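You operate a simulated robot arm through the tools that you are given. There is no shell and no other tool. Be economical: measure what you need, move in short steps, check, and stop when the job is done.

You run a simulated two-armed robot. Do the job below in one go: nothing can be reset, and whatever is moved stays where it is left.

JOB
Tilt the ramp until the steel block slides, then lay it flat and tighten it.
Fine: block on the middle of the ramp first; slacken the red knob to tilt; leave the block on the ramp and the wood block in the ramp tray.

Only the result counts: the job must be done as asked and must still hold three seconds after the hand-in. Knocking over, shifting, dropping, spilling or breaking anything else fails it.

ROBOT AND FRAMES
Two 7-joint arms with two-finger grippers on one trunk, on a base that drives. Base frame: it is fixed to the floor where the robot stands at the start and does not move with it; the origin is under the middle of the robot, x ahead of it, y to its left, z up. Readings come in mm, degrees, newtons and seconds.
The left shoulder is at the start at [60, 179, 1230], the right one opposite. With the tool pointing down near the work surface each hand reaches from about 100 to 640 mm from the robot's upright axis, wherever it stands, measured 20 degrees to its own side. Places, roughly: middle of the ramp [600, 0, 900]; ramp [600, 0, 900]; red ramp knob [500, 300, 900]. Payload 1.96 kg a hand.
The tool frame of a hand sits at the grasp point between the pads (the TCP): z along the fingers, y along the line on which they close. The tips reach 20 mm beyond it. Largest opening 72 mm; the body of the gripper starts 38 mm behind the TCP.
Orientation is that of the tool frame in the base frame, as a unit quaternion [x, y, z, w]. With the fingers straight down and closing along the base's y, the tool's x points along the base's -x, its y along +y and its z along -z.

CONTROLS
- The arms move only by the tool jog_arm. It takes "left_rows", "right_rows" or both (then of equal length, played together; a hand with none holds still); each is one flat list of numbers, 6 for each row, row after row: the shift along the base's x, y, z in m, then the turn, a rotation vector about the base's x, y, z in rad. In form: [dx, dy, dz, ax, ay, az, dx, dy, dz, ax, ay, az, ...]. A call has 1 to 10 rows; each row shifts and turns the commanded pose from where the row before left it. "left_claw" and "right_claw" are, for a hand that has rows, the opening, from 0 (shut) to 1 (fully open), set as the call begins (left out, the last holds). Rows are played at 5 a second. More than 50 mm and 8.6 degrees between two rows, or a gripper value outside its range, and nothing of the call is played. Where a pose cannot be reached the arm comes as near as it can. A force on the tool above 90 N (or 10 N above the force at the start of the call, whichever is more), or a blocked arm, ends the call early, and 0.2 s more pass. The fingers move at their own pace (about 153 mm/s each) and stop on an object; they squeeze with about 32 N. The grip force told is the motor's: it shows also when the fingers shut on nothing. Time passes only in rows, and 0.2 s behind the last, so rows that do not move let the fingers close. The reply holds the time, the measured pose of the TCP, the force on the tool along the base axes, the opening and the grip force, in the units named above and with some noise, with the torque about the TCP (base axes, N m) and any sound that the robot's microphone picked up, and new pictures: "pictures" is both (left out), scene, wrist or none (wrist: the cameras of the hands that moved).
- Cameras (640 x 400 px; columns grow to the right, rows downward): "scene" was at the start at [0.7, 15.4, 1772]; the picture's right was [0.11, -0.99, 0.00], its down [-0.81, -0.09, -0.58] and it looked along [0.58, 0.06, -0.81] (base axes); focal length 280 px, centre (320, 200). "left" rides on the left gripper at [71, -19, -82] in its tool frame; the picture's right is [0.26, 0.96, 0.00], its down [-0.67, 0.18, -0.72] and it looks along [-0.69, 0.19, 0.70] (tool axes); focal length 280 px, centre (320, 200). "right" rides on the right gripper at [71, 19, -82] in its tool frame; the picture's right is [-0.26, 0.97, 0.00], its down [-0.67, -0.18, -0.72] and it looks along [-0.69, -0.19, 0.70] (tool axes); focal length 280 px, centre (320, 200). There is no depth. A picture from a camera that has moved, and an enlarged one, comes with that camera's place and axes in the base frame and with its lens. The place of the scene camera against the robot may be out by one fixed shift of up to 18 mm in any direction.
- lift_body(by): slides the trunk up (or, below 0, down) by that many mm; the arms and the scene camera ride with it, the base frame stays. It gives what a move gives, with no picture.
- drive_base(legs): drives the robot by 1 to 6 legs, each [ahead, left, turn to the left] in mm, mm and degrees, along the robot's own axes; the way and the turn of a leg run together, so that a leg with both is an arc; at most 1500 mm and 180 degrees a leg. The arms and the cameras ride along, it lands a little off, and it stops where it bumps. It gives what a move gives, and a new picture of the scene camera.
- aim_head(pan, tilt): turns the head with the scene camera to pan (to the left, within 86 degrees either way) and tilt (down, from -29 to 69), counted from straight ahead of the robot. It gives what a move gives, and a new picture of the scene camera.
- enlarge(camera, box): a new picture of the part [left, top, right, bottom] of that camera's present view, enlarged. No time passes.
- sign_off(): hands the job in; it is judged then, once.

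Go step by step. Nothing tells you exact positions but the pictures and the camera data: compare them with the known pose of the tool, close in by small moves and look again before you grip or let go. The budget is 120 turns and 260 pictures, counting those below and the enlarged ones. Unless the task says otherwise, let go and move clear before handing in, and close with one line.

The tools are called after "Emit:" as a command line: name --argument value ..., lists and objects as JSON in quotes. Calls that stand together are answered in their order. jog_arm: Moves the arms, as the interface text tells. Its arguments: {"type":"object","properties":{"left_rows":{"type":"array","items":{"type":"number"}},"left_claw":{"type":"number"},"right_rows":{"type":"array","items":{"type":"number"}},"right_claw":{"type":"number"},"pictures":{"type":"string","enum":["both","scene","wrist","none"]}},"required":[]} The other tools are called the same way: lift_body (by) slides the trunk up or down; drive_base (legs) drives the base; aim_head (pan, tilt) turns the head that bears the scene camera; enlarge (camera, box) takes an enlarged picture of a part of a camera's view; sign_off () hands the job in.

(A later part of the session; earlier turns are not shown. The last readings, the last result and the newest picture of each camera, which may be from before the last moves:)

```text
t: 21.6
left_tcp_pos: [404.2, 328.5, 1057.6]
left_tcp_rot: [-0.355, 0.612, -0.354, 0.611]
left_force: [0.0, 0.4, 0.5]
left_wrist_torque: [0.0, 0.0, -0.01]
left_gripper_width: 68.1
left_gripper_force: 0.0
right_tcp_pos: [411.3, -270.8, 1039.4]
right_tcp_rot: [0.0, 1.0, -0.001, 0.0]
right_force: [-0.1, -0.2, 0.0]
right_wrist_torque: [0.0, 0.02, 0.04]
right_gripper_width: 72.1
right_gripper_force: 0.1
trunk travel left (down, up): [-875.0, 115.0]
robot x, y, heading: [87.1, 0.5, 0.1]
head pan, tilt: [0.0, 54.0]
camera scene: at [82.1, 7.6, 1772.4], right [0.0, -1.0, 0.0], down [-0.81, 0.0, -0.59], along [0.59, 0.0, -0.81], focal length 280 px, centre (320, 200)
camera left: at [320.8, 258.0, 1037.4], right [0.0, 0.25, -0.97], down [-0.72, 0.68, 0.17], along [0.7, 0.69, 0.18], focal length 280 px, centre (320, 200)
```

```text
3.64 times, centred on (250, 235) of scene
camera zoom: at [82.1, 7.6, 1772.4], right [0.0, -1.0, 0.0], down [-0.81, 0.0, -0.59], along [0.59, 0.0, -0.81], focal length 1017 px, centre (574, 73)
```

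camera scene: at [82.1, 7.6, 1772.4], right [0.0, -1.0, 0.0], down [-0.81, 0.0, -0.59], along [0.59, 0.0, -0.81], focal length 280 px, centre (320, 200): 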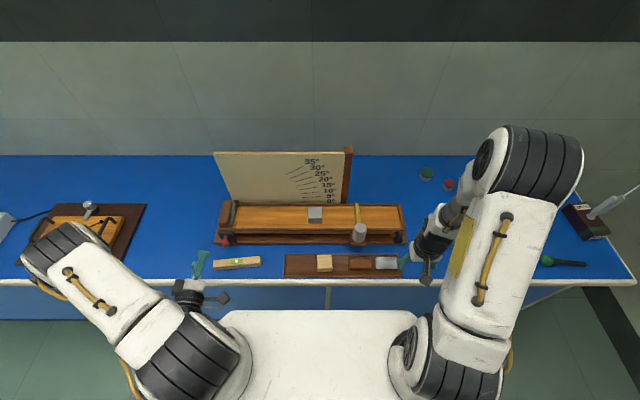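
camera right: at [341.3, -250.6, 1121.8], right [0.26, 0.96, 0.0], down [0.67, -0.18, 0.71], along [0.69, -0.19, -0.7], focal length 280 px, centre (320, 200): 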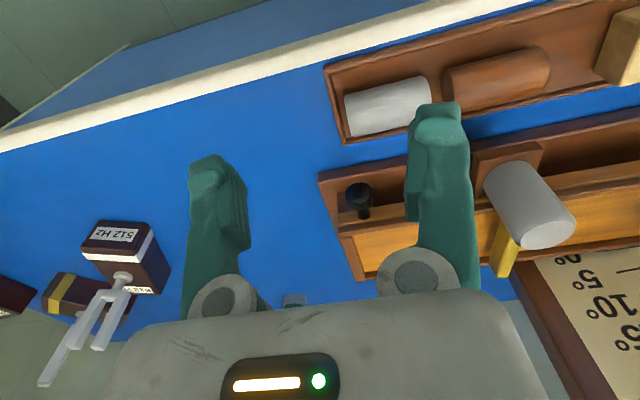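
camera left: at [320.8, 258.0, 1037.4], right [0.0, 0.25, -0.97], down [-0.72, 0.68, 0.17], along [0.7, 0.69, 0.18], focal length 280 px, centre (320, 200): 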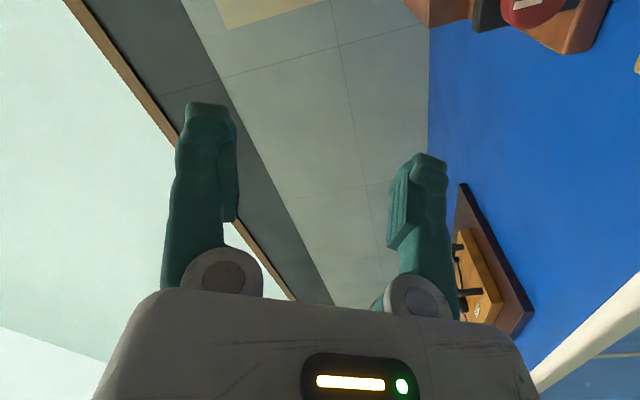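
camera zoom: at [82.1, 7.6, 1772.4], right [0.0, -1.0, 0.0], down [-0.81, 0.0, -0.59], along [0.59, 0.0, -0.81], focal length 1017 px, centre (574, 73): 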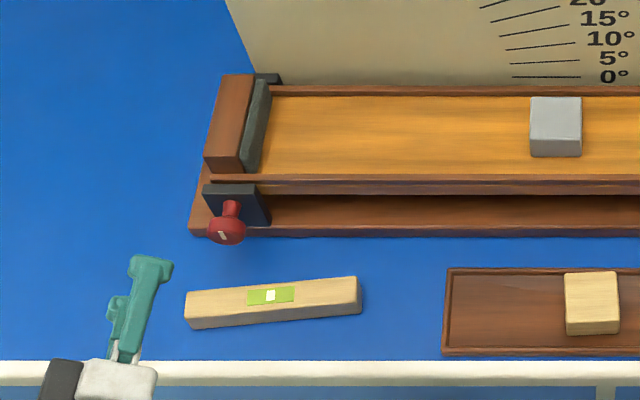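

Emit:
enlarge --camera "scene" --box '[205, 220, 275, 275]'

```text
7.27 times, centred on (240, 248) of scene
camera zoom: at [82.1, 7.6, 1772.4], right [0.0, -1.0, 0.0], down [-0.81, 0.0, -0.59], along [0.59, 0.0, -0.81], focal length 2033 px, centre (902, -146)
```

zoom: 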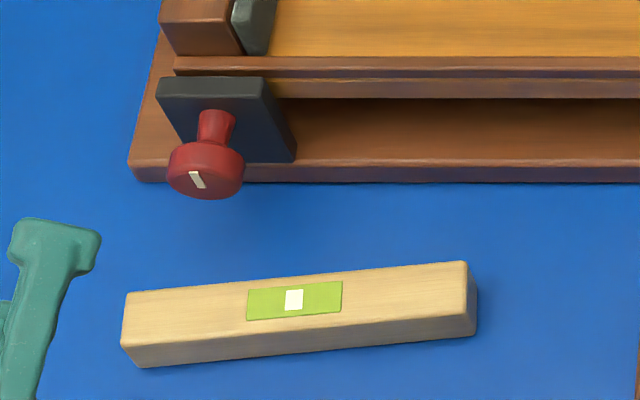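

The knob cap is about 36 mm across, centred near (522,329,922), and the level lies below the path with about 10 mm to spare. I'll descend in front of it first.

Emit:
jog_arm --left_rows '[0, 0, -0.035, 0, 0, 0, 0, 0, -0.035, 0, 0, 0, 0, 0, -0.035, 0, 0, 0, 0, 0, -0.029, 0, 0, 0, 0.02, 0, 0, 0, 0, 0, 0.02, 0, 0, 0, 0, 0]' --pictures "both"

Emit:
enlarge --camera "scene" --box '[180, 200, 290, 290]'

```text
t: 23.0
left_tcp_pos: [444.6, 329.9, 920.6]
left_tcp_rot: [-0.355, 0.612, -0.355, 0.611]
left_force: [0.4, -0.2, 0.2]
left_wrist_torque: [0.01, 0.01, -0.01]
left_gripper_width: 68.2
left_gripper_force: 0.1
right_tcp_pos: [411.0, -271.3, 1039.4]
right_tcp_rot: [-0.001, 1.0, -0.001, 0.0]
right_force: [-0.1, -0.1, -0.1]
right_wrist_torque: [0.01, -0.02, 0.0]
right_gripper_width: 71.9
right_gripper_force: 0.0
trunk travel left (down, up): [-875.0, 115.0]
robot x, y, heading: [77.8, 0.0, -0.1]
head pan, tilt: [0.0, 54.0]
camera scene: at [82.8, 7.5, 1772.4], right [0.0, -1.0, 0.0], down [-0.81, 0.0, -0.59], along [0.59, 0.0, -0.81], focal length 280 px, centre (320, 200)
camera left: at [361.6, 259.4, 902.0], right [0.0, 0.25, -0.97], down [-0.72, 0.68, 0.18], along [0.7, 0.69, 0.18], focal length 280 px, centre (320, 200)
```

scene: 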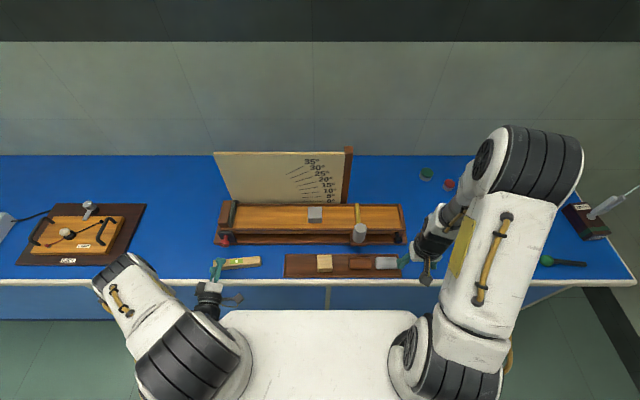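
left: 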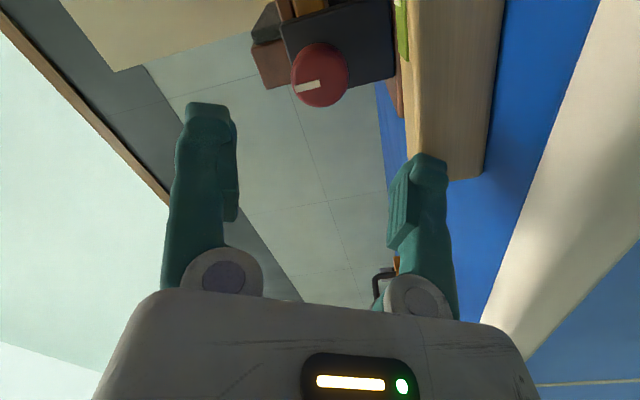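

```text
4.44 times, centred on (235, 245) of scene
camera zoom: at [82.8, 7.5, 1772.4], right [0.0, -1.0, 0.0], down [-0.81, 0.0, -0.59], along [0.59, 0.0, -0.81], focal length 1243 px, centre (698, 0)
```

zoom: 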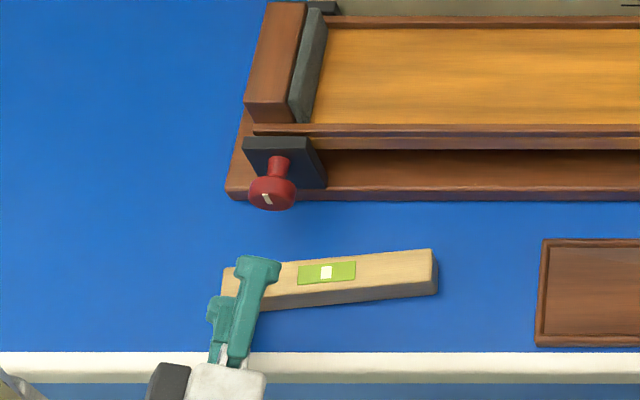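

The knob lines up in height; its sideways position is uncertain by about 8 mm. I'll go partway and look again.

Emit:
jog_arm --left_rows '[0.02, -0.004, 0, 0, 0, 0, 0.018, 0, 0, 0, 0, 0]' --pictures "wrist"

Emit:
enlarge --camera "scene" --box '[195, 210, 265, 265]'

```text
t: 23.6
left_tcp_pos: [481.8, 325.8, 920.3]
left_tcp_rot: [-0.354, 0.612, -0.354, 0.612]
left_force: [0.3, -0.4, 0.4]
left_wrist_torque: [0.01, 0.0, 0.0]
left_gripper_width: 68.4
left_gripper_force: 0.0
right_tcp_pos: [411.1, -270.8, 1039.5]
right_tcp_rot: [0.0, 1.0, -0.001, 0.001]
right_force: [0.0, 0.8, 0.3]
right_wrist_torque: [0.0, 0.01, -0.01]
right_gripper_width: 72.1
right_gripper_force: 0.1
trunk travel left (down, up): [-875.0, 115.0]
robot x, y, heading: [79.3, 0.0, -0.0]
head pan, tilt: [0.0, 54.0]
camera left: at [399.7, 254.9, 901.2], right [0.0, 0.25, -0.97], down [-0.72, 0.68, 0.18], along [0.7, 0.69, 0.18], focal length 280 px, centre (320, 200)
```

left: 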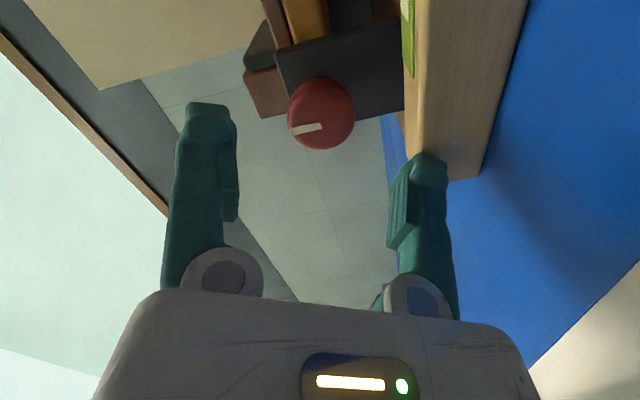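

```text
7.27 times, centred on (230, 238) of scene
camera zoom: at [82.8, 7.5, 1772.4], right [0.0, -1.0, 0.0], down [-0.81, 0.0, -0.59], along [0.59, 0.0, -0.81], focal length 2033 px, centre (974, -73)
```

zoom: 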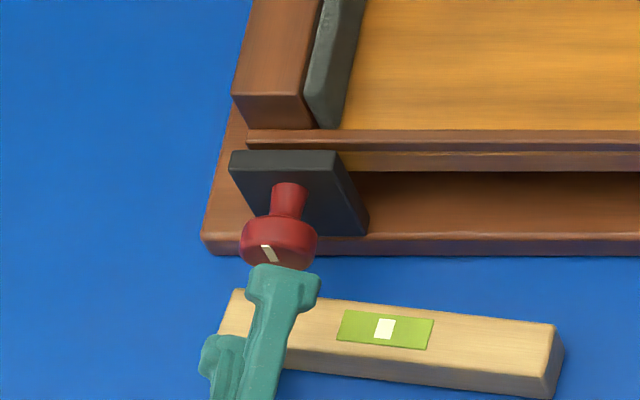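

Triangulating again gives the knob face at about (530,325,920). I'll advance 40 mm and check.

Emit:
jog_arm --left_rows '[0.02, -0.001, 0, 0, 0, 0, 0.02, 0, 0, 0, 0, 0]' --pictures "wrist"

Emit:
enlarge --camera "scene" --box '[195, 210, 265, 265]'

```text
t: 24.2
left_tcp_pos: [518.7, 322.5, 925.8]
left_tcp_rot: [-0.353, 0.61, -0.356, 0.614]
left_force: [-0.6, -0.6, 0.4]
left_wrist_torque: [0.03, 0.01, 0.0]
left_gripper_width: 68.5
left_gripper_force: 0.0
right_tcp_pos: [404.3, -272.4, 1041.4]
right_tcp_rot: [0.0, 1.0, -0.001, 0.003]
right_force: [0.0, 0.2, 0.7]
right_wrist_torque: [0.0, -0.05, -0.02]
right_gripper_width: 72.2
right_gripper_force: 0.1
trunk travel left (down, up): [-875.0, 115.0]
robot x, y, heading: [79.6, -1.8, 0.1]
head pan, tilt: [0.0, 54.0]
camera left: at [435.5, 252.8, 905.0], right [0.01, 0.25, -0.97], down [-0.72, 0.68, 0.17], along [0.7, 0.69, 0.19], focal length 280 px, centre (320, 200)
```

left: 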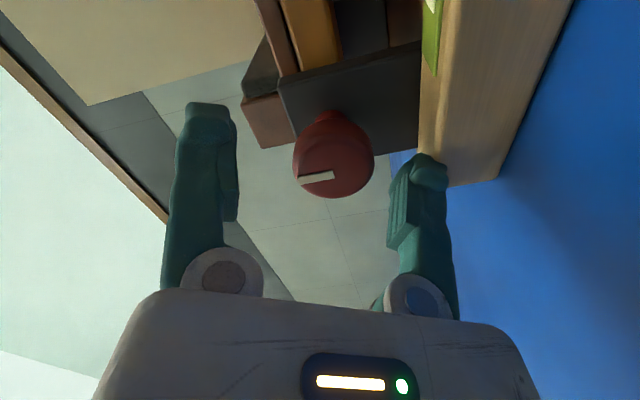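

```text
7.27 times, centred on (230, 238) of scene
camera zoom: at [71.5, 5.7, 1772.4], right [0.0, -1.0, 0.0], down [-0.81, 0.0, -0.59], along [0.59, 0.0, -0.81], focal length 2033 px, centre (974, -73)
```

zoom: 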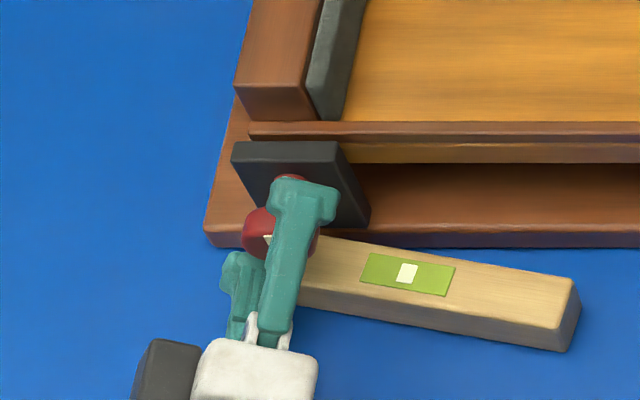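

The level on the table has been pushed round, and the body of the robot is leaning back a little, so the wrist is touching something below. A level approach is too low, so I'll back straight out, rise, and look.

Emit:
jog_arm --left_rows '[-0.015, 0, 0, 0, 0, 0, -0.02, 0, 0, 0, 0, 0, -0.02, 0, 0, 0, 0, 0]' --pictures "both"

Emit:
enlarge --camera "scene" --box '[160, 200, 300, 310]'

```text
t: 25.0
left_tcp_pos: [466.6, 323.6, 921.9]
left_tcp_rot: [-0.354, 0.612, -0.354, 0.611]
left_force: [-0.2, 0.4, -0.4]
left_wrist_torque: [0.01, -0.01, 0.04]
left_gripper_width: 68.0
left_gripper_force: 0.1
right_tcp_pos: [410.8, -270.9, 1039.1]
right_tcp_rot: [0.0, 1.0, -0.001, 0.0]
right_force: [0.2, -0.6, -0.5]
right_wrist_torque: [-0.02, 0.0, 0.01]
right_gripper_width: 71.8
right_gripper_force: 0.0
trunk travel left (down, up): [-875.0, 115.0]
robot x, y, heading: [84.1, 1.6, -0.0]
head pan, tilt: [0.0, 54.0]
camera scene: at [83.4, 7.8, 1772.3], right [0.0, -1.0, 0.0], down [-0.81, 0.0, -0.59], along [0.59, 0.0, -0.81], focal length 280 px, centre (320, 200)
camera left: at [384.6, 253.7, 901.9], right [0.0, 0.25, -0.97], down [-0.71, 0.68, 0.18], along [0.7, 0.69, 0.18], focal length 280 px, centre (320, 200)
```

scene: 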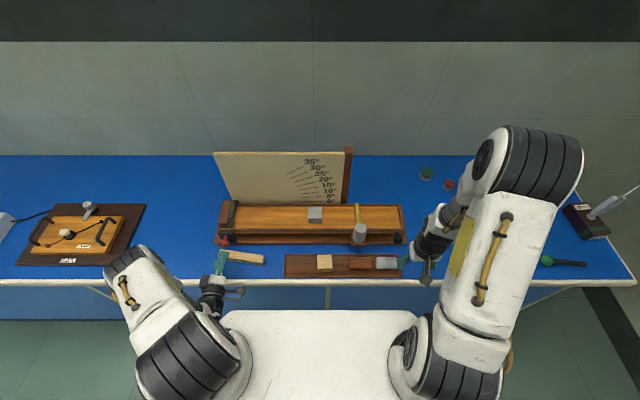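
left: 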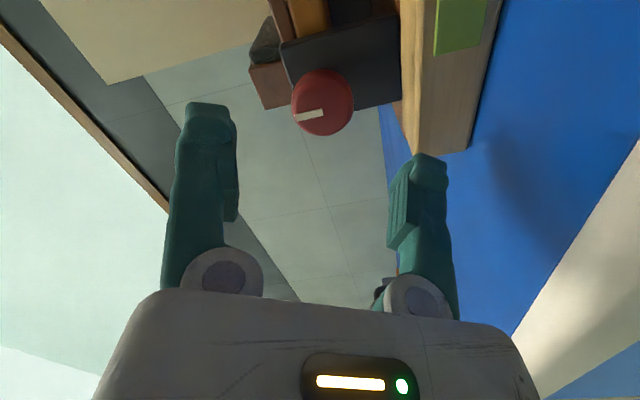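

```text
3.64 times, centred on (230, 255) of scene
camera zoom: at [83.4, 7.8, 1772.3], right [0.0, -1.0, 0.0], down [-0.81, 0.0, -0.59], along [0.59, 0.0, -0.81], focal length 1017 px, centre (647, 0)
```

zoom: 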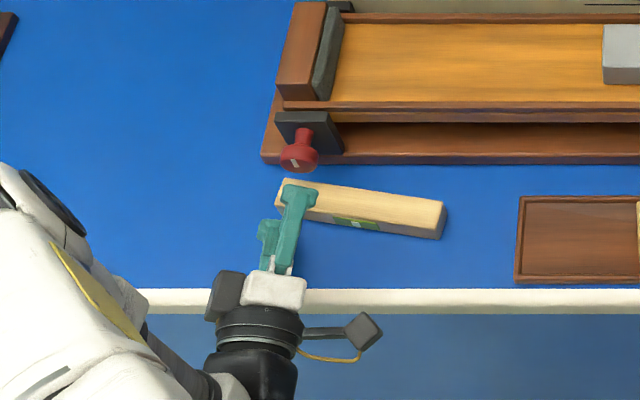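

The level now seems rolled on its side and turned, so I'll need to set it back. First I'll rise clear and turn the left hand to point down again.

Emit:
jog_arm --left_rows '[-0.01, 0, 0.02, 0, 0, 0, 0, 0, 0.035, 0, 0, 0, 0, 0, 0.035, 0, 0, 0, 0, 0, 0.035, 0.15, 0, 0, 0, 0, 0.02, 0.15, 0, 0, 0, 0, 0, 0.15, 0, 0, 0, 0, 0, 0.15, 0, 0, 0, 0, 0, 0.15, 0, 0, 0, 0, 0, 0.15, 0, 0, 0, 0, 0, 0.15, 0, 0]' --pictures "none"

Emit:
jog_arm --left_rows '[-0.01, 0, 0, 0, 0.145, 0, -0.01, 0, 0, 0, 0.145, 0, -0.01, 0, 0, 0, 0.145, 0, -0.01, 0, 0, 0, 0.145, 0, -0.01, 0, 0, 0, 0.145, 0, -0.01, 0, 0, 0, 0.145, 0, 0, 0, 0, 0, 0.145, 0, 0, 0, 0, 0, 0.145, 0, 0, 0, 0, 0, 0.145, 0, 0, 0, 0, 0, 0.145, 0]' --pictures "both"

Emit:
enlarge --camera "scene" --box '[200, 200, 300, 280]'

```text
t: 27.2
left_tcp_pos: [456.5, 323.1, 1067.3]
left_tcp_rot: [0.002, 0.707, 0.001, 0.707]
left_force: [-0.4, -0.4, -0.3]
left_wrist_torque: [-0.02, -0.02, -0.01]
left_gripper_width: 68.4
left_gripper_force: 0.1
right_tcp_pos: [411.3, -270.9, 1039.0]
right_tcp_rot: [-0.001, 1.0, -0.001, 0.0]
right_force: [0.4, 1.0, 0.0]
right_wrist_torque: [-0.01, -0.01, -0.01]
right_gripper_width: 71.9
right_gripper_force: 0.1
trunk travel left (down, up): [-875.0, 115.0]
robot x, y, heading: [82.0, -1.3, -0.1]
head pan, tilt: [0.0, 54.0]
```

```text
t: 29.4
left_tcp_pos: [401.5, 326.7, 1064.6]
left_tcp_rot: [-0.001, 0.998, 0.002, 0.059]
left_force: [0.1, 1.1, -0.1]
left_wrist_torque: [-0.01, 0.0, -0.02]
left_gripper_width: 68.4
left_gripper_force: 0.0
left hand out of reach, approached as far as the arm can: row 6
right_tcp_pos: [413.4, -271.1, 1038.1]
right_tcp_rot: [0.0, 1.0, 0.001, -0.001]
right_force: [-0.2, -0.3, -0.2]
right_wrist_torque: [0.0, 0.01, 0.0]
right_gripper_width: 71.8
right_gripper_force: 0.1
trunk travel left (down, up): [-875.0, 115.0]
robot x, y, heading: [77.2, -1.6, -0.3]
head pan, tilt: [0.0, 54.0]
camera scene: at [84.6, 5.2, 1772.4], right [0.0, -1.0, 0.0], down [-0.81, 0.0, -0.59], along [0.59, 0.0, -0.81], focal length 280 px, centre (320, 200)
camera left: at [320.3, 307.7, 1136.2], right [-0.26, 0.97, -0.03], down [0.58, 0.18, 0.79], along [0.77, 0.19, -0.61], focal length 280 px, centre (320, 200)
```

scene: 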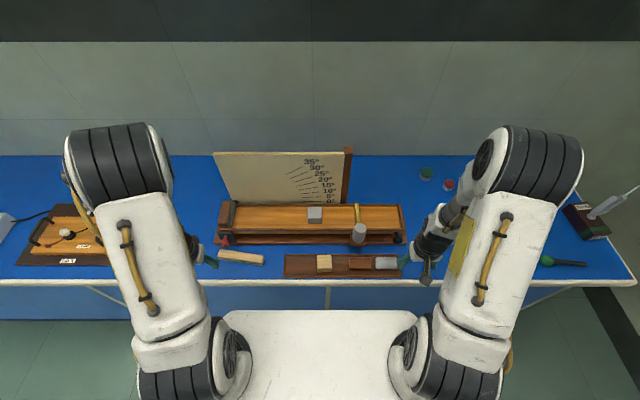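
left: 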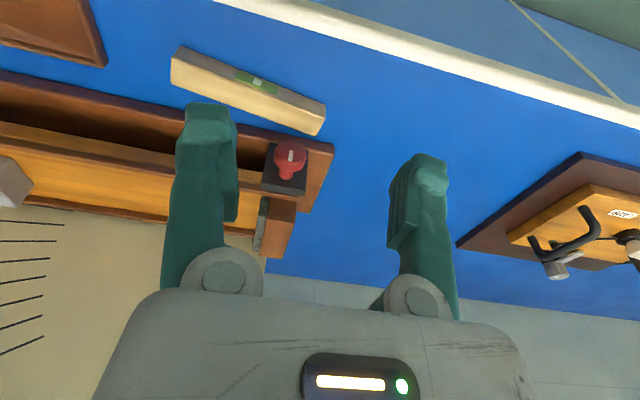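

```text
5.00 times, centred on (250, 240) of scene
camera zoom: at [84.6, 5.2, 1772.4], right [0.0, -1.0, 0.0], down [-0.81, 0.0, -0.59], along [0.59, 0.0, -0.81], focal length 1398 px, centre (670, 0)
```

zoom: 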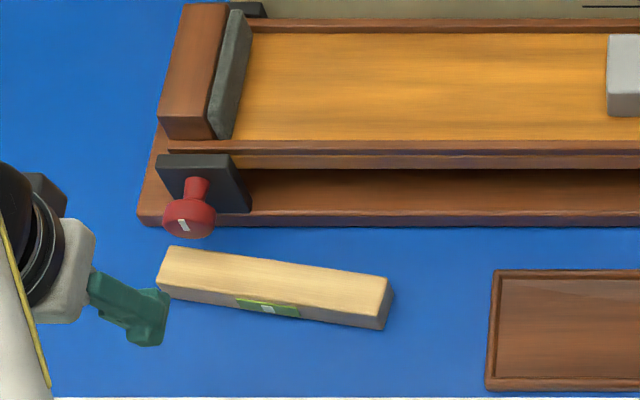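

The level lies at about (503,274), turned about −8.5° and rolled so its vial faces me; originally it lay at about (479,285), +5.8°, vial up. I'll turn the left hand to grip across it, starting with orientation in the air above its right half.

Emit:
jog_arm --left_rows '[0.01, -0.01, 0, 0, 0.118, 0, 0.01, -0.01, 0, 0, 0, -0.148, 0.01, -0.01, 0, 0, 0, -0.148, 0.01, -0.01, 0, 0, 0, -0.148, 0.01, -0.01, 0, 0, 0, -0.148, 0.01, -0.01, 0, 0, 0, -0.148, 0.01, -0.01, 0, 0, 0, -0.148, 0.01, -0.01, 0, 0, 0, -0.148, 0.01, -0.01, 0, 0, 0, -0.148, 0, -0.002, 0, 0, 0, -0.148]' --left_claw 0.75 --pictures "none"

Emit:
jog_arm --left_rows '[0, 0, -0.02, 0, 0, -0.13, 0, 0, -0.02, 0, 0, -0.13, 0, 0, -0.02, 0, 0, -0.127]' --pictures "both"

Emit:
enlarge --camera "scene" --box '[200, 200, 300, 280]'

```text
t: 31.6
left_tcp_pos: [489.8, 234.9, 1065.0]
left_tcp_rot: [0.618, 0.786, 0.0, 0.0]
left_force: [-0.1, -0.5, 0.1]
left_wrist_torque: [-0.01, 0.03, -0.02]
left_gripper_width: 53.7
left_gripper_force: 0.1
right_tcp_pos: [410.4, -270.1, 1038.7]
right_tcp_rot: [0.0, 1.0, -0.001, 0.0]
right_force: [-0.3, 0.9, -0.2]
right_wrist_torque: [-0.01, 0.03, 0.01]
right_gripper_width: 72.1
right_gripper_force: 0.2
trunk travel left (down, up): [-875.0, 115.0]
robot x, y, heading: [80.4, 2.0, 0.0]
head pan, tilt: [0.0, 54.0]
```

```text
t: 32.4
left_tcp_pos: [489.4, 234.8, 1004.7]
left_tcp_rot: [0.758, 0.652, -0.002, 0.001]
left_force: [0.1, -0.2, 0.4]
left_wrist_torque: [0.03, 0.0, 0.0]
left_gripper_width: 54.2
left_gripper_force: 0.2
right_tcp_pos: [410.6, -270.4, 1039.5]
right_tcp_rot: [0.0, 1.0, 0.0, 0.0]
right_force: [1.1, 0.3, 0.9]
right_wrist_torque: [0.0, 0.0, -0.04]
right_gripper_width: 72.0
right_gripper_force: 0.1
trunk travel left (down, up): [-875.0, 115.0]
robot x, y, heading: [82.7, -0.7, -0.1]
head pan, tilt: [0.0, 54.0]
camera scene: at [82.7, 7.8, 1772.4], right [0.0, -1.0, 0.0], down [-0.81, 0.0, -0.59], along [0.59, 0.0, -0.81], focal length 280 px, centre (320, 200)
camera left: at [480.1, 309.5, 1084.8], right [0.99, 0.11, 0.0], down [0.08, -0.69, 0.72], along [0.08, -0.71, -0.7], focal length 280 px, centre (320, 200)
```

scene: 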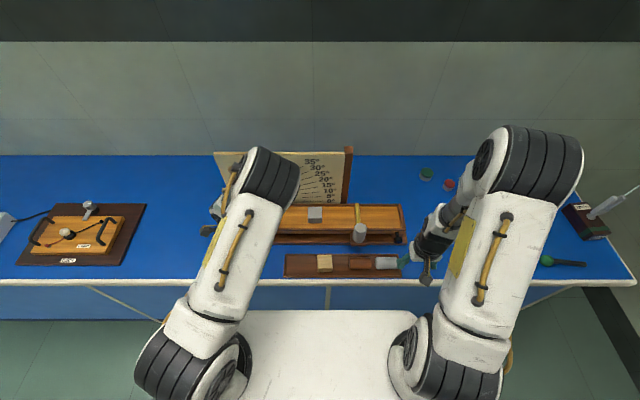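
left: 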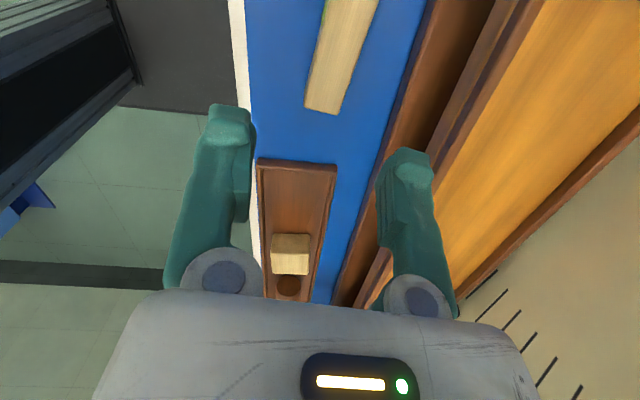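

```text
5.00 times, centred on (250, 240) of scene
camera zoom: at [82.7, 7.8, 1772.4], right [0.0, -1.0, 0.0], down [-0.81, 0.0, -0.59], along [0.59, 0.0, -0.81], focal length 1398 px, centre (670, 0)
```

zoom: 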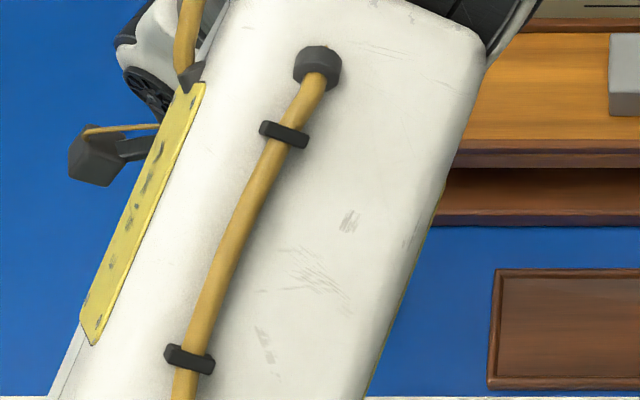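

The level's right end is at y≈198, x 480–509. I'll shift to x=499 and descend to just above it for a check.

Emit:
jog_arm --left_rows '[0.0095, 0, -0.02, 0, 0, 0, 0, 0, -0.03, 0, 0, 0, 0, 0, -0.03, 0, 0, 0, 0, 0, -0.025, 0, 0, 0]' --pictures "both"

Emit:
enlarge --camera "scene" --box '[200, 200, 300, 280]'

```text
t: 33.4
left_tcp_pos: [498.5, 232.3, 898.8]
left_tcp_rot: [0.758, 0.652, -0.001, 0.0]
left_force: [0.4, -0.6, 0.3]
left_wrist_torque: [0.0, -0.01, 0.02]
left_gripper_width: 54.0
left_gripper_force: 0.0
right_tcp_pos: [411.6, -271.4, 1039.7]
right_tcp_rot: [0.0, 1.0, -0.001, 0.0]
right_force: [-0.9, -0.5, 0.6]
right_wrist_torque: [0.0, -0.06, -0.01]
right_gripper_width: 72.2
right_gripper_force: 0.0
trunk travel left (down, up): [-875.0, 115.0]
robot x, y, heading: [79.6, -0.2, 0.1]
head pan, tilt: [0.0, 54.0]
camera scene: at [82.9, 7.9, 1772.4], right [0.0, -1.0, 0.0], down [-0.81, 0.0, -0.59], along [0.59, 0.0, -0.81], focal length 280 px, centre (320, 200)
camera left: at [489.4, 307.7, 978.7], right [0.99, 0.12, 0.0], down [0.08, -0.69, 0.72], along [0.08, -0.71, -0.7], focal length 280 px, centre (320, 200)
```

scene: 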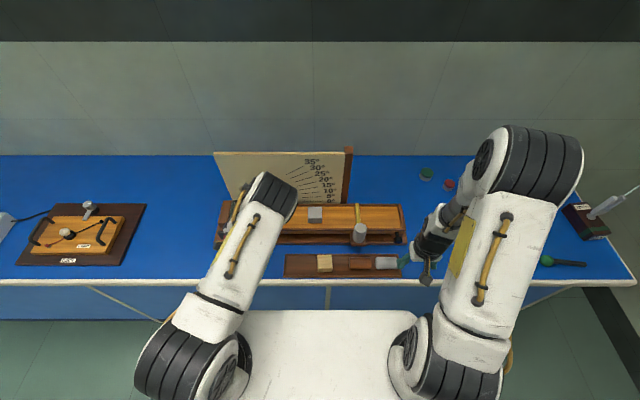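
left: 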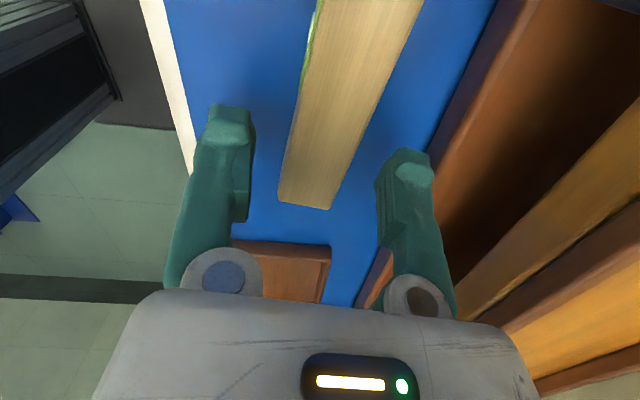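

```text
5.00 times, centred on (250, 240) of scene
camera zoom: at [82.9, 7.9, 1772.4], right [0.0, -1.0, 0.0], down [-0.81, 0.0, -0.59], along [0.59, 0.0, -0.81], focal length 1398 px, centre (670, 0)
```

zoom: 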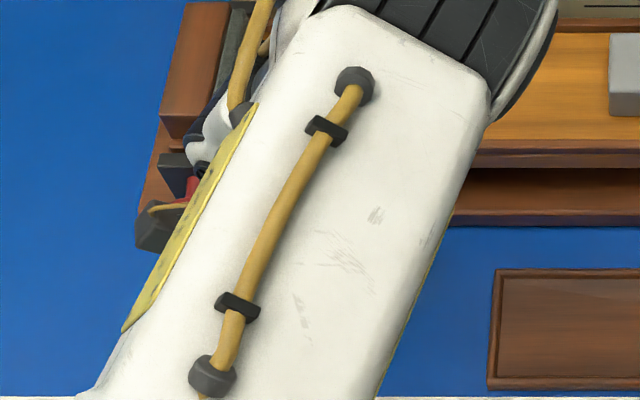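

Level top confirmed at z≈876. I'll lower to 875 and grip.

Emit:
jog_arm --left_rows '[0, 0, -0.012, 0, 0, 0, 0, 0, -0.012, 0, 0, 0]' --pictures "wrist"

```text
t: 34.0
left_tcp_pos: [499.1, 233.7, 873.9]
left_tcp_rot: [0.757, 0.653, -0.001, 0.001]
left_force: [-0.2, -0.4, -0.1]
left_wrist_torque: [0.01, 0.03, -0.01]
left_gripper_width: 53.7
left_gripper_force: 0.2
right_tcp_pos: [411.1, -270.9, 1039.4]
right_tcp_rot: [0.0, 1.0, -0.001, 0.0]
right_force: [0.6, 0.3, 0.0]
right_wrist_torque: [0.0, 0.0, 0.01]
right_gripper_width: 72.0
right_gripper_force: 0.1
trunk travel left (down, up): [-875.0, 115.0]
robot x, y, heading: [84.7, -2.2, -0.1]
head pan, tilt: [0.0, 54.0]
camera left: at [490.2, 308.4, 955.2], right [0.99, 0.12, 0.0], down [0.08, -0.69, 0.72], along [0.08, -0.71, -0.7], focal length 280 px, centre (320, 200)
```

left: 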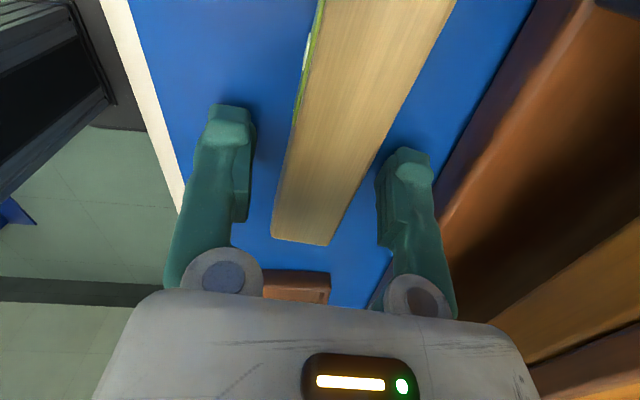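

Emit:
jog_arm --left_rows '[0, 0, 0, 0, 0, 0, 0, 0, 0, 0, 0, 0, 0, 0, 0.02, 0, 0, 0, 0, 0, 0.04, 0, 0, 0, -0.01, 0, 0.04, 0, 0, 0, -0.03, 0, 0.03, 0, 0, 0]' --left_claw 0.1 --pictures "wrist"

```text
t: 35.4
left_tcp_pos: [455.6, 235.4, 1006.7]
left_tcp_rot: [0.758, 0.653, 0.0, 0.001]
left_force: [-0.4, 0.0, -0.4]
left_wrist_torque: [-0.05, -0.03, -0.02]
left_gripper_width: 29.1
left_gripper_force: 31.6
right_tcp_pos: [410.0, -270.1, 1040.3]
right_tcp_rot: [0.0, 1.0, -0.002, 0.001]
right_force: [-0.9, 0.6, 0.5]
right_wrist_torque: [-0.01, -0.02, 0.05]
right_gripper_width: 72.2
right_gripper_force: 0.2
trunk travel left (down, up): [-875.0, 115.0]
robot x, y, heading: [79.4, -0.8, 0.0]
head pan, tilt: [0.0, 54.0]
camera left: at [446.4, 309.2, 1087.7], right [0.99, 0.12, 0.0], down [0.08, -0.69, 0.72], along [0.08, -0.71, -0.7], focal length 280 px, centre (320, 200)
```

left: 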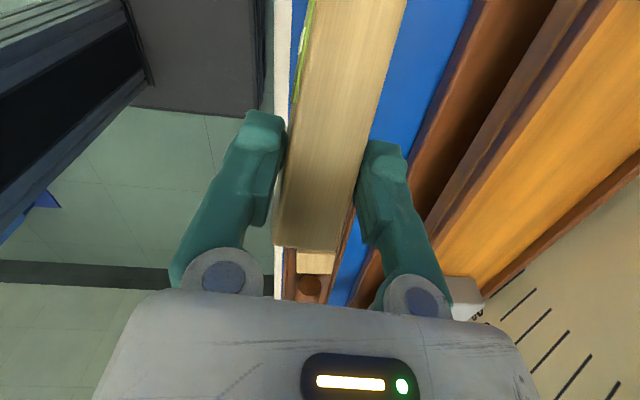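

The level is held firmly (29 mm). I'll carry it to the free table area on the left while turning it to lie along x.

Emit:
jog_arm --left_rows '[0, 0.015, 0, 0, 0, 0.1435, 0, 0.015, 0, 0, 0, 0.1435, 0, 0.015, 0, 0, 0, 0.1435, 0, 0.015, 0, 0, 0, 0.1435, 0, 0.015, 0, 0, 0, 0.1435, 0, 0.015, 0, 0, 0, 0.1435, 0.005, 0.015, 0, 0, 0, 0.1435, 0.005, 0.02, 0, 0, 0, 0.1435, 0.005, 0.02, 0, 0, 0, 0.1435, 0.005, 0.02, 0, 0, 0, 0.1435]' --pictures "none"

Emit:
jog_arm --left_rows '[0.005, 0.01, 0, 0, 0, 0.1435, 0, 0.01, 0, 0, 0, 0.1435, 0, 0, 0, -0.15, 0, 0, 0, 0, 0, -0.15, 0, 0, 0, 0, 0, -0.15, 0, 0, 0, 0, 0, -0.15, 0, 0, 0, 0, 0, -0.15, 0, 0, 0, 0, 0, -0.15, 0, 0, 0, 0, 0, -0.147, 0, 0]' --pictures "both"

Emit:
enlarge --camera "scene" --box '[120, 180, 280, 300]'

```text
t: 37.6
left_tcp_pos: [478.7, 400.6, 1004.5]
left_tcp_rot: [0.141, 0.99, 0.0, 0.0]
left_force: [-0.6, 0.1, -1.3]
left_wrist_torque: [-0.03, -0.03, -0.01]
left_gripper_width: 29.1
left_gripper_force: 32.3
right_tcp_pos: [410.9, -270.4, 1040.5]
right_tcp_rot: [0.001, 1.0, 0.0, 0.0]
right_force: [0.2, -0.1, 0.4]
right_wrist_torque: [0.02, 0.01, 0.03]
right_gripper_width: 71.8
right_gripper_force: 0.2
trunk travel left (down, up): [-875.0, 115.0]
robot x, y, heading: [84.4, -2.6, 0.0]
head pan, tilt: [0.0, 54.0]
```

```text
t: 39.6
left_tcp_pos: [482.4, 419.5, 1005.1]
left_tcp_rot: [-0.002, 0.865, -0.501, 0.001]
left_force: [-0.3, 0.1, -2.1]
left_wrist_torque: [0.02, -0.07, 0.07]
left_gripper_width: 29.2
left_gripper_force: 31.6
right_tcp_pos: [410.3, -270.0, 1040.5]
right_tcp_rot: [0.0, 1.0, 0.0, 0.0]
right_force: [0.4, 0.6, 0.3]
right_wrist_torque: [0.0, 0.05, -0.01]
right_gripper_width: 71.7
right_gripper_force: 0.1
trunk travel left (down, up): [-875.0, 115.0]
robot x, y, heading: [79.1, -1.8, -0.4]
head pan, tilt: [0.0, 54.0]
camera scene: at [81.8, 9.5, 1772.5], right [0.0, -1.0, 0.0], down [-0.81, 0.0, -0.59], along [0.59, 0.0, -0.81], focal length 280 px, centre (320, 200)
camera left: at [411.6, 482.6, 1061.9], right [-0.27, 0.48, -0.84], down [0.67, 0.71, 0.2], along [0.69, -0.51, -0.51], focal length 280 px, centre (320, 200)
```

scene: 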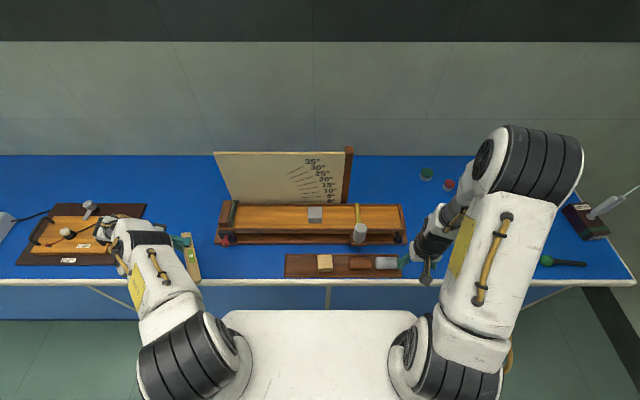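
left: 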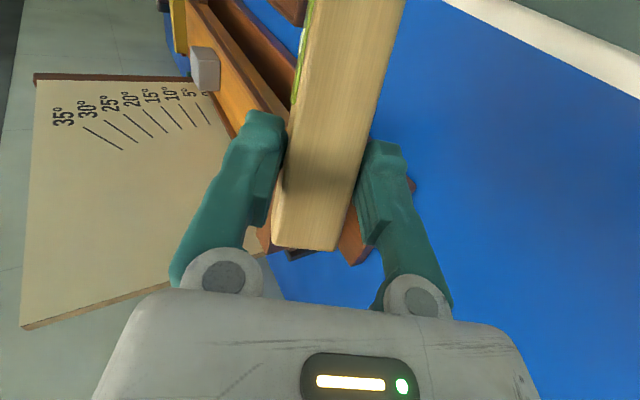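

```text
3.33 times, centred on (200, 240) of scene
camera zoom: at [81.8, 9.5, 1772.5], right [0.0, -1.0, 0.0], down [-0.81, 0.0, -0.59], along [0.59, 0.0, -0.81], focal length 932 px, centre (720, 67)
```

zoom: 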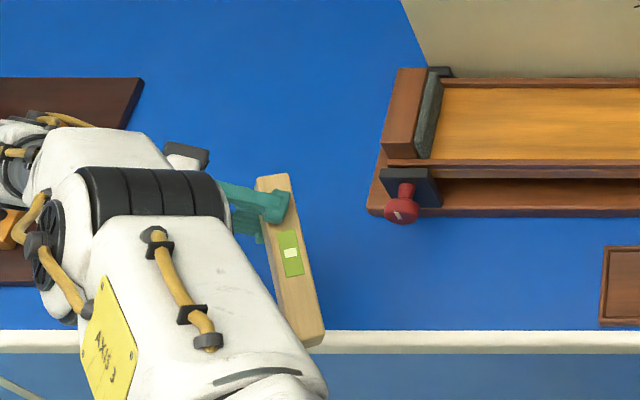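

The vial face is now turning up. I'll shift slightly right, away from the left-hand board, and lower until the level's edge is just above the table.

Emit:
jog_arm --left_rows '[0.01, -0.03, -0.02, 0, 0, 0, 0, 0, -0.03, 0, 0, 0, 0, 0, -0.03, 0, 0, 0, 0, 0, -0.025, 0, 0, 0, 0, 0, -0.01, 0, 0, 0]' --pictures "both"

Emit:
enlarge --camera "scene" --box '[120, 180, 280, 300]'

```text
t: 40.8
left_tcp_pos: [483.0, 366.5, 917.9]
left_tcp_rot: [-0.002, 0.866, -0.5, 0.001]
left_force: [-0.2, 0.1, 0.0]
left_wrist_torque: [0.06, -0.07, 0.05]
left_gripper_width: 29.0
left_gripper_force: 32.3
left hand out of reach, approached as far as the arm can: row 3, 4, 5
right_tcp_pos: [410.8, -269.5, 1039.3]
right_tcp_rot: [0.0, 1.0, -0.001, 0.001]
right_force: [0.0, 0.4, 0.1]
right_wrist_torque: [0.01, -0.03, 0.02]
right_gripper_width: 72.1
right_gripper_force: 0.0
trunk travel left (down, up): [-875.0, 115.0]
robot x, y, heading: [78.4, 0.9, 0.0]
head pan, tilt: [0.0, 54.0]
camera scene: at [82.0, 8.5, 1772.4], right [0.0, -1.0, 0.0], down [-0.81, 0.0, -0.59], along [0.59, 0.0, -0.81], focal length 280 px, centre (320, 200)
camera left: at [412.8, 429.2, 974.2], right [-0.26, 0.48, -0.84], down [0.67, 0.71, 0.2], along [0.69, -0.51, -0.51], focal length 280 px, centre (320, 200)
```

scene: 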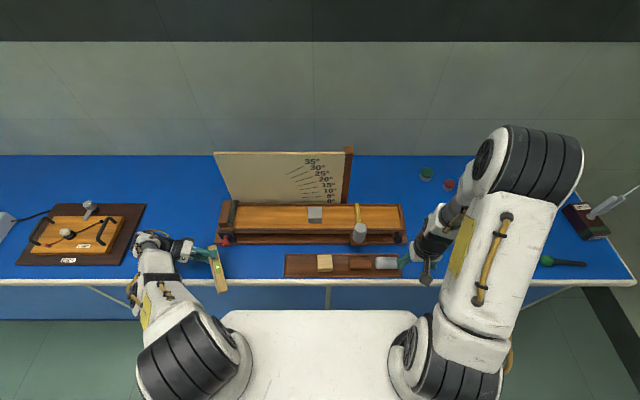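
left: 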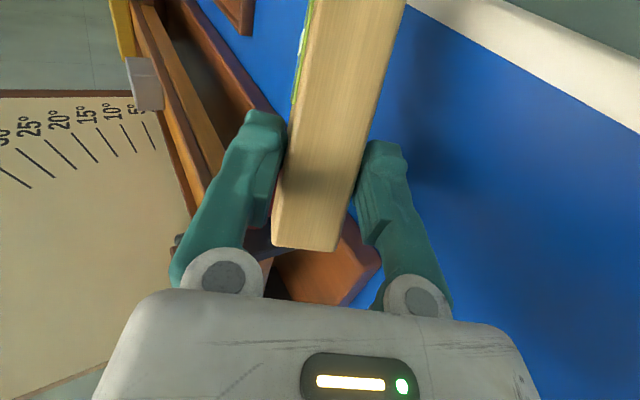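

```text
3.33 times, centred on (200, 240) of scene
camera zoom: at [82.0, 8.5, 1772.4], right [0.0, -1.0, 0.0], down [-0.81, 0.0, -0.59], along [0.59, 0.0, -0.81], focal length 932 px, centre (720, 67)
```

zoom: 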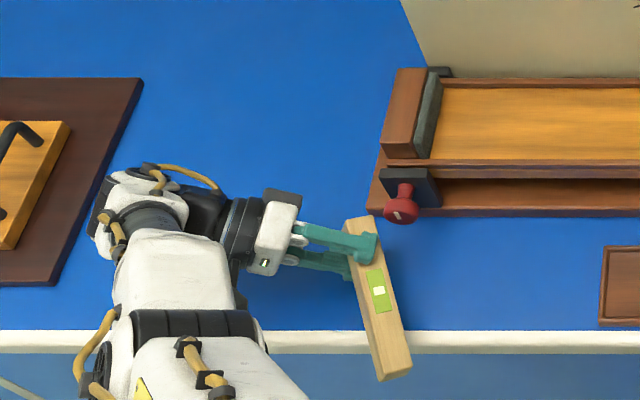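

The arm is at its limit here. I'll raise a bit, move left away from the knob, then lower the trunk to get more downward reach.

Emit:
jog_arm --left_rows '[0, 0, 0.025, 0, 0, 0, 0, 0, 0.025, 0, 0, 0, 0, 0, 0.02, 0, 0, 0]' --pictures "none"

Emit:
lift_body --by -60

```text
t: 41.6
left_tcp_pos: [505.6, 387.9, 970.9]
left_tcp_rot: [-0.001, 0.866, -0.5, -0.001]
left_force: [-0.1, 0.5, -0.9]
left_wrist_torque: [0.06, -0.09, 0.0]
left_gripper_width: 29.0
left_gripper_force: 31.9
left hand out of reach, approached as far as the arm can: row 1, 2, 3
right_tcp_pos: [411.2, -271.2, 1039.5]
right_tcp_rot: [0.0, 1.0, 0.0, 0.001]
right_force: [-0.1, 0.6, 0.3]
right_wrist_torque: [-0.01, 0.01, 0.02]
right_gripper_width: 72.2
right_gripper_force: 0.1
trunk travel left (down, up): [-875.0, 115.0]
robot x, y, heading: [82.8, -0.8, -0.1]
head pan, tilt: [0.0, 54.0]
```

```text
t: 42.6
left_tcp_pos: [504.6, 387.3, 910.3]
left_tcp_rot: [-0.002, 0.867, -0.499, 0.0]
left_force: [0.2, -0.6, -1.9]
left_wrist_torque: [0.04, -0.03, -0.01]
left_gripper_width: 28.9
left_gripper_force: 31.4
right_tcp_pos: [411.2, -270.9, 980.3]
right_tcp_rot: [-0.001, 1.0, -0.001, 0.0]
right_force: [-0.9, -1.0, -0.6]
right_wrist_torque: [0.0, -0.02, -0.02]
right_gripper_width: 72.0
right_gripper_force: 0.0
trunk travel left (down, up): [-815.0, 175.0]
robot x, y, heading: [82.1, -3.4, 0.2]
head pan, tilt: [0.0, 54.0]
```

Emit:
jog_arm --left_rows '[-0.01, 0.006, 0, 0, 0, 0, -0.01, 0.006, -0.008, 0, 0, 0, 0, 0, -0.008, 0, 0, 0]' --pictures "both"

Emit:
enlarge --camera "scene" --box '[140, 180, 260, 300]'

```text
t: 43.4
left_tcp_pos: [486.2, 398.5, 894.2]
left_tcp_rot: [-0.002, 0.866, -0.499, 0.0]
left_force: [0.3, 0.5, -1.4]
left_wrist_torque: [0.07, -0.05, 0.0]
left_gripper_width: 29.0
left_gripper_force: 32.1
right_tcp_pos: [412.1, -270.8, 979.0]
right_tcp_rot: [0.001, 1.0, 0.0, 0.0]
right_force: [0.3, -0.6, -0.2]
right_wrist_torque: [-0.01, 0.0, 0.0]
right_gripper_width: 72.0
right_gripper_force: 0.0
trunk travel left (down, up): [-815.0, 175.0]
robot x, y, heading: [83.9, 0.3, -0.3]
head pan, tilt: [0.0, 54.0]
camera scene: at [83.5, 7.2, 1712.4], right [0.0, -1.0, 0.0], down [-0.81, 0.0, -0.59], along [0.59, 0.0, -0.81], focal length 280 px, centre (320, 200)
camera left: at [414.2, 461.0, 951.2], right [-0.27, 0.48, -0.83], down [0.67, 0.71, 0.2], along [0.69, -0.51, -0.51], focal length 280 px, centre (320, 200)
```

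scene: 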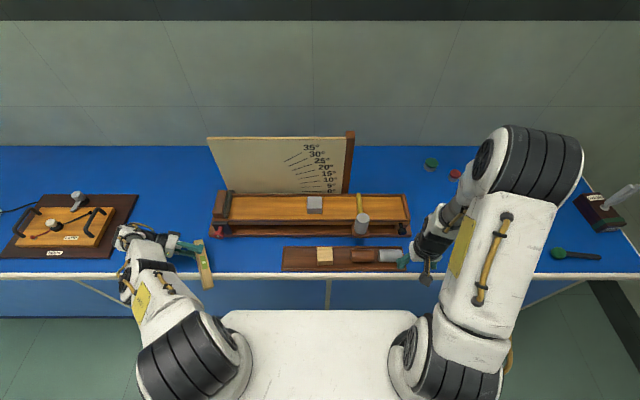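
left: 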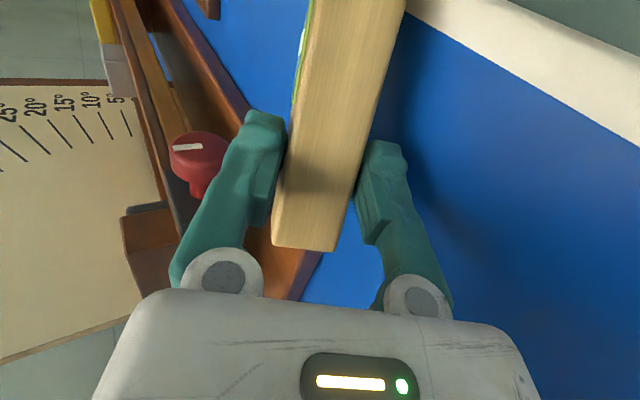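

```text
3.33 times, centred on (200, 240) of scene
camera zoom: at [83.5, 7.2, 1712.4], right [0.0, -1.0, 0.0], down [-0.81, 0.0, -0.59], along [0.59, 0.0, -0.81], focal length 932 px, centre (720, 67)
```

zoom: 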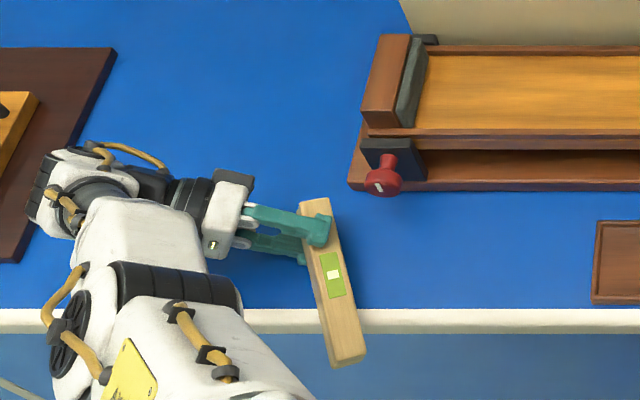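

The long end of the level has drooped in the grip. I'll move it fully over the free table and lower it, so that the table pushes it level again.

Emit:
jog_arm --left_rows '[0, 0.015, 0.01, 0, 0, 0, 0.015, 0.015, 0, 0, 0, 0, 0.015, 0, 0, 0, 0, 0]' --pictures "both"

Emit:
enlarge --camera "scene" --box '[140, 180, 260, 300]'

```text
t: 44.2
left_tcp_pos: [494.9, 407.5, 918.4]
left_tcp_rot: [-0.002, 0.866, -0.5, 0.0]
left_force: [-0.7, -0.3, -2.0]
left_wrist_torque: [0.04, -0.06, 0.01]
left_gripper_width: 28.6
left_gripper_force: 32.2
left hand out of reach, approached as far as the arm can: row 1, 2, 3
right_tcp_pos: [410.4, -271.1, 979.6]
right_tcp_rot: [0.0, 1.0, -0.001, 0.0]
right_force: [0.5, -0.6, 0.7]
right_wrist_torque: [-0.02, -0.02, 0.0]
right_gripper_width: 72.2
right_gripper_force: 0.2
trunk travel left (down, up): [-815.0, 175.0]
robot x, y, heading: [81.8, 1.0, 0.1]
head pan, tilt: [0.0, 54.0]
camera scene: at [82.8, 7.4, 1712.4], right [0.0, -1.0, 0.0], down [-0.81, 0.0, -0.59], along [0.59, 0.0, -0.81], focal length 280 px, centre (320, 200)
camera left: at [423.1, 469.5, 975.6], right [-0.27, 0.48, -0.84], down [0.67, 0.71, 0.2], along [0.69, -0.51, -0.51], focal length 280 px, centre (320, 200)
```

scene: 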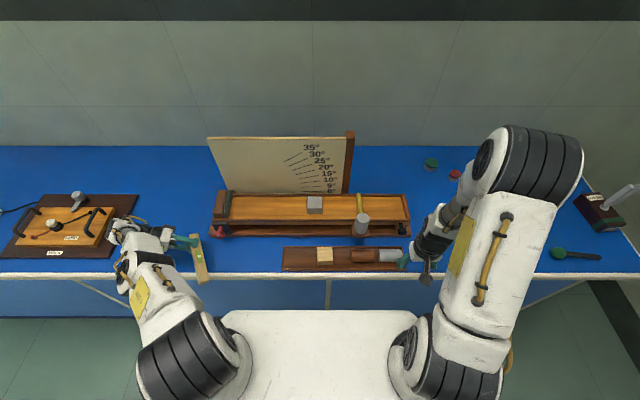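
left: 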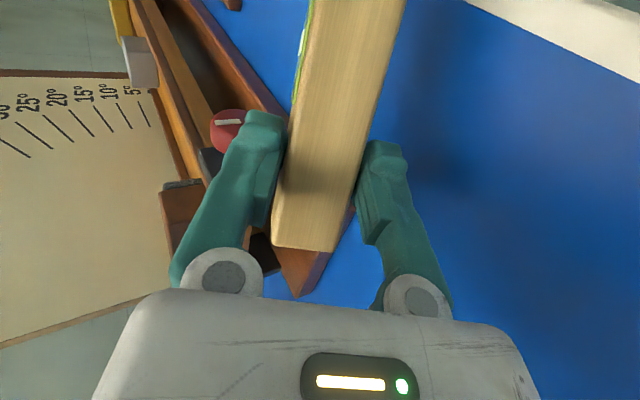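

```text
3.33 times, centred on (200, 240) of scene
camera zoom: at [82.8, 7.4, 1712.4], right [0.0, -1.0, 0.0], down [-0.81, 0.0, -0.59], along [0.59, 0.0, -0.81], focal length 932 px, centre (720, 67)
```

zoom: 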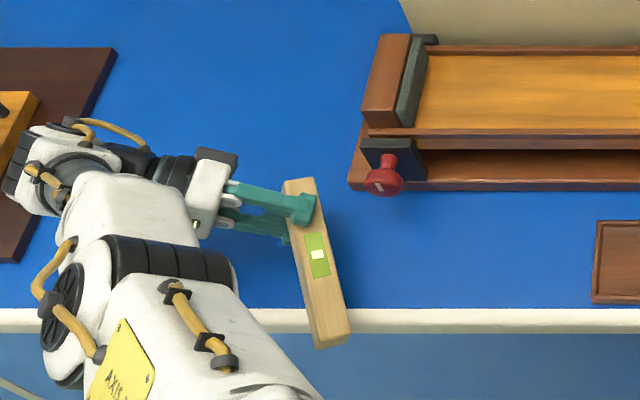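

The left arm is cramped here. I'll lift, bring the hand inward, and drive the base 120 mm left so this spot becomes comfortable.

Emit:
jog_arm --left_rows '[-0.015, -0.015, 0.03, 0, 0, 0, -0.015, -0.02, 0.03, 0, 0, 0, -0.01, -0.03, 0.02, 0, 0, 0, 0, -0.03, 0, 0, 0, 0, 0, -0.02, 0, 0, 0, 0]' --right_rows '[-0.02, 0, 0.03, 0, 0, 0, -0.02, 0, 0.03, 0, 0, 0, -0.02, 0, 0, 0, 0, 0, -0.02, 0, 0, 0, 0, 0, 0, 0, 0, 0, 0, 0]' --pictures "none"

Emit:
drive_base --legs '[[0, 120, 0]]'

```text
t: 45.4
left_tcp_pos: [454.5, 293.4, 997.7]
left_tcp_rot: [-0.001, 0.866, -0.5, 0.0]
left_force: [-0.8, 0.2, -0.1]
left_wrist_torque: [0.02, -0.05, 0.0]
left_gripper_width: 28.8
left_gripper_force: 32.1
right_tcp_pos: [349.6, -279.7, 1034.8]
right_tcp_rot: [0.0, 1.0, 0.0, -0.001]
right_force: [-0.4, 0.7, 0.2]
right_wrist_torque: [-0.01, 0.01, 0.0]
right_gripper_width: 72.0
right_gripper_force: 0.1
right hand out of reach, approached as far as the arm can: row 3, 4
trunk travel left (down, up): [-815.0, 175.0]
robot x, y, heading: [79.7, 3.7, 0.0]
head pan, tilt: [0.0, 54.0]
```

```text
t: 46.6
left_tcp_pos: [453.8, 413.0, 998.0]
left_tcp_rot: [-0.002, 0.866, -0.499, -0.001]
left_force: [0.7, 0.2, -1.4]
left_wrist_torque: [0.03, -0.03, -0.02]
left_gripper_width: 29.0
left_gripper_force: 31.9
right_tcp_pos: [350.3, -159.7, 1035.2]
right_tcp_rot: [0.0, 1.0, 0.0, -0.001]
right_force: [-0.5, -0.6, 0.0]
right_wrist_torque: [-0.01, -0.04, 0.04]
right_gripper_width: 72.0
right_gripper_force: 0.1
trunk travel left (down, up): [-815.0, 175.0]
robot x, y, heading: [80.8, 121.2, 0.2]
head pan, tilt: [0.0, 54.0]
camera scene: at [82.2, 126.8, 1712.4], right [0.0, -1.0, 0.0], down [-0.81, 0.0, -0.59], along [0.59, 0.0, -0.81], focal length 280 px, centre (320, 200)
```

scene: 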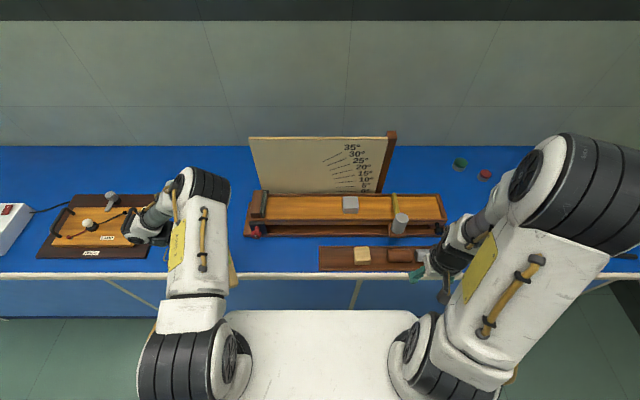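

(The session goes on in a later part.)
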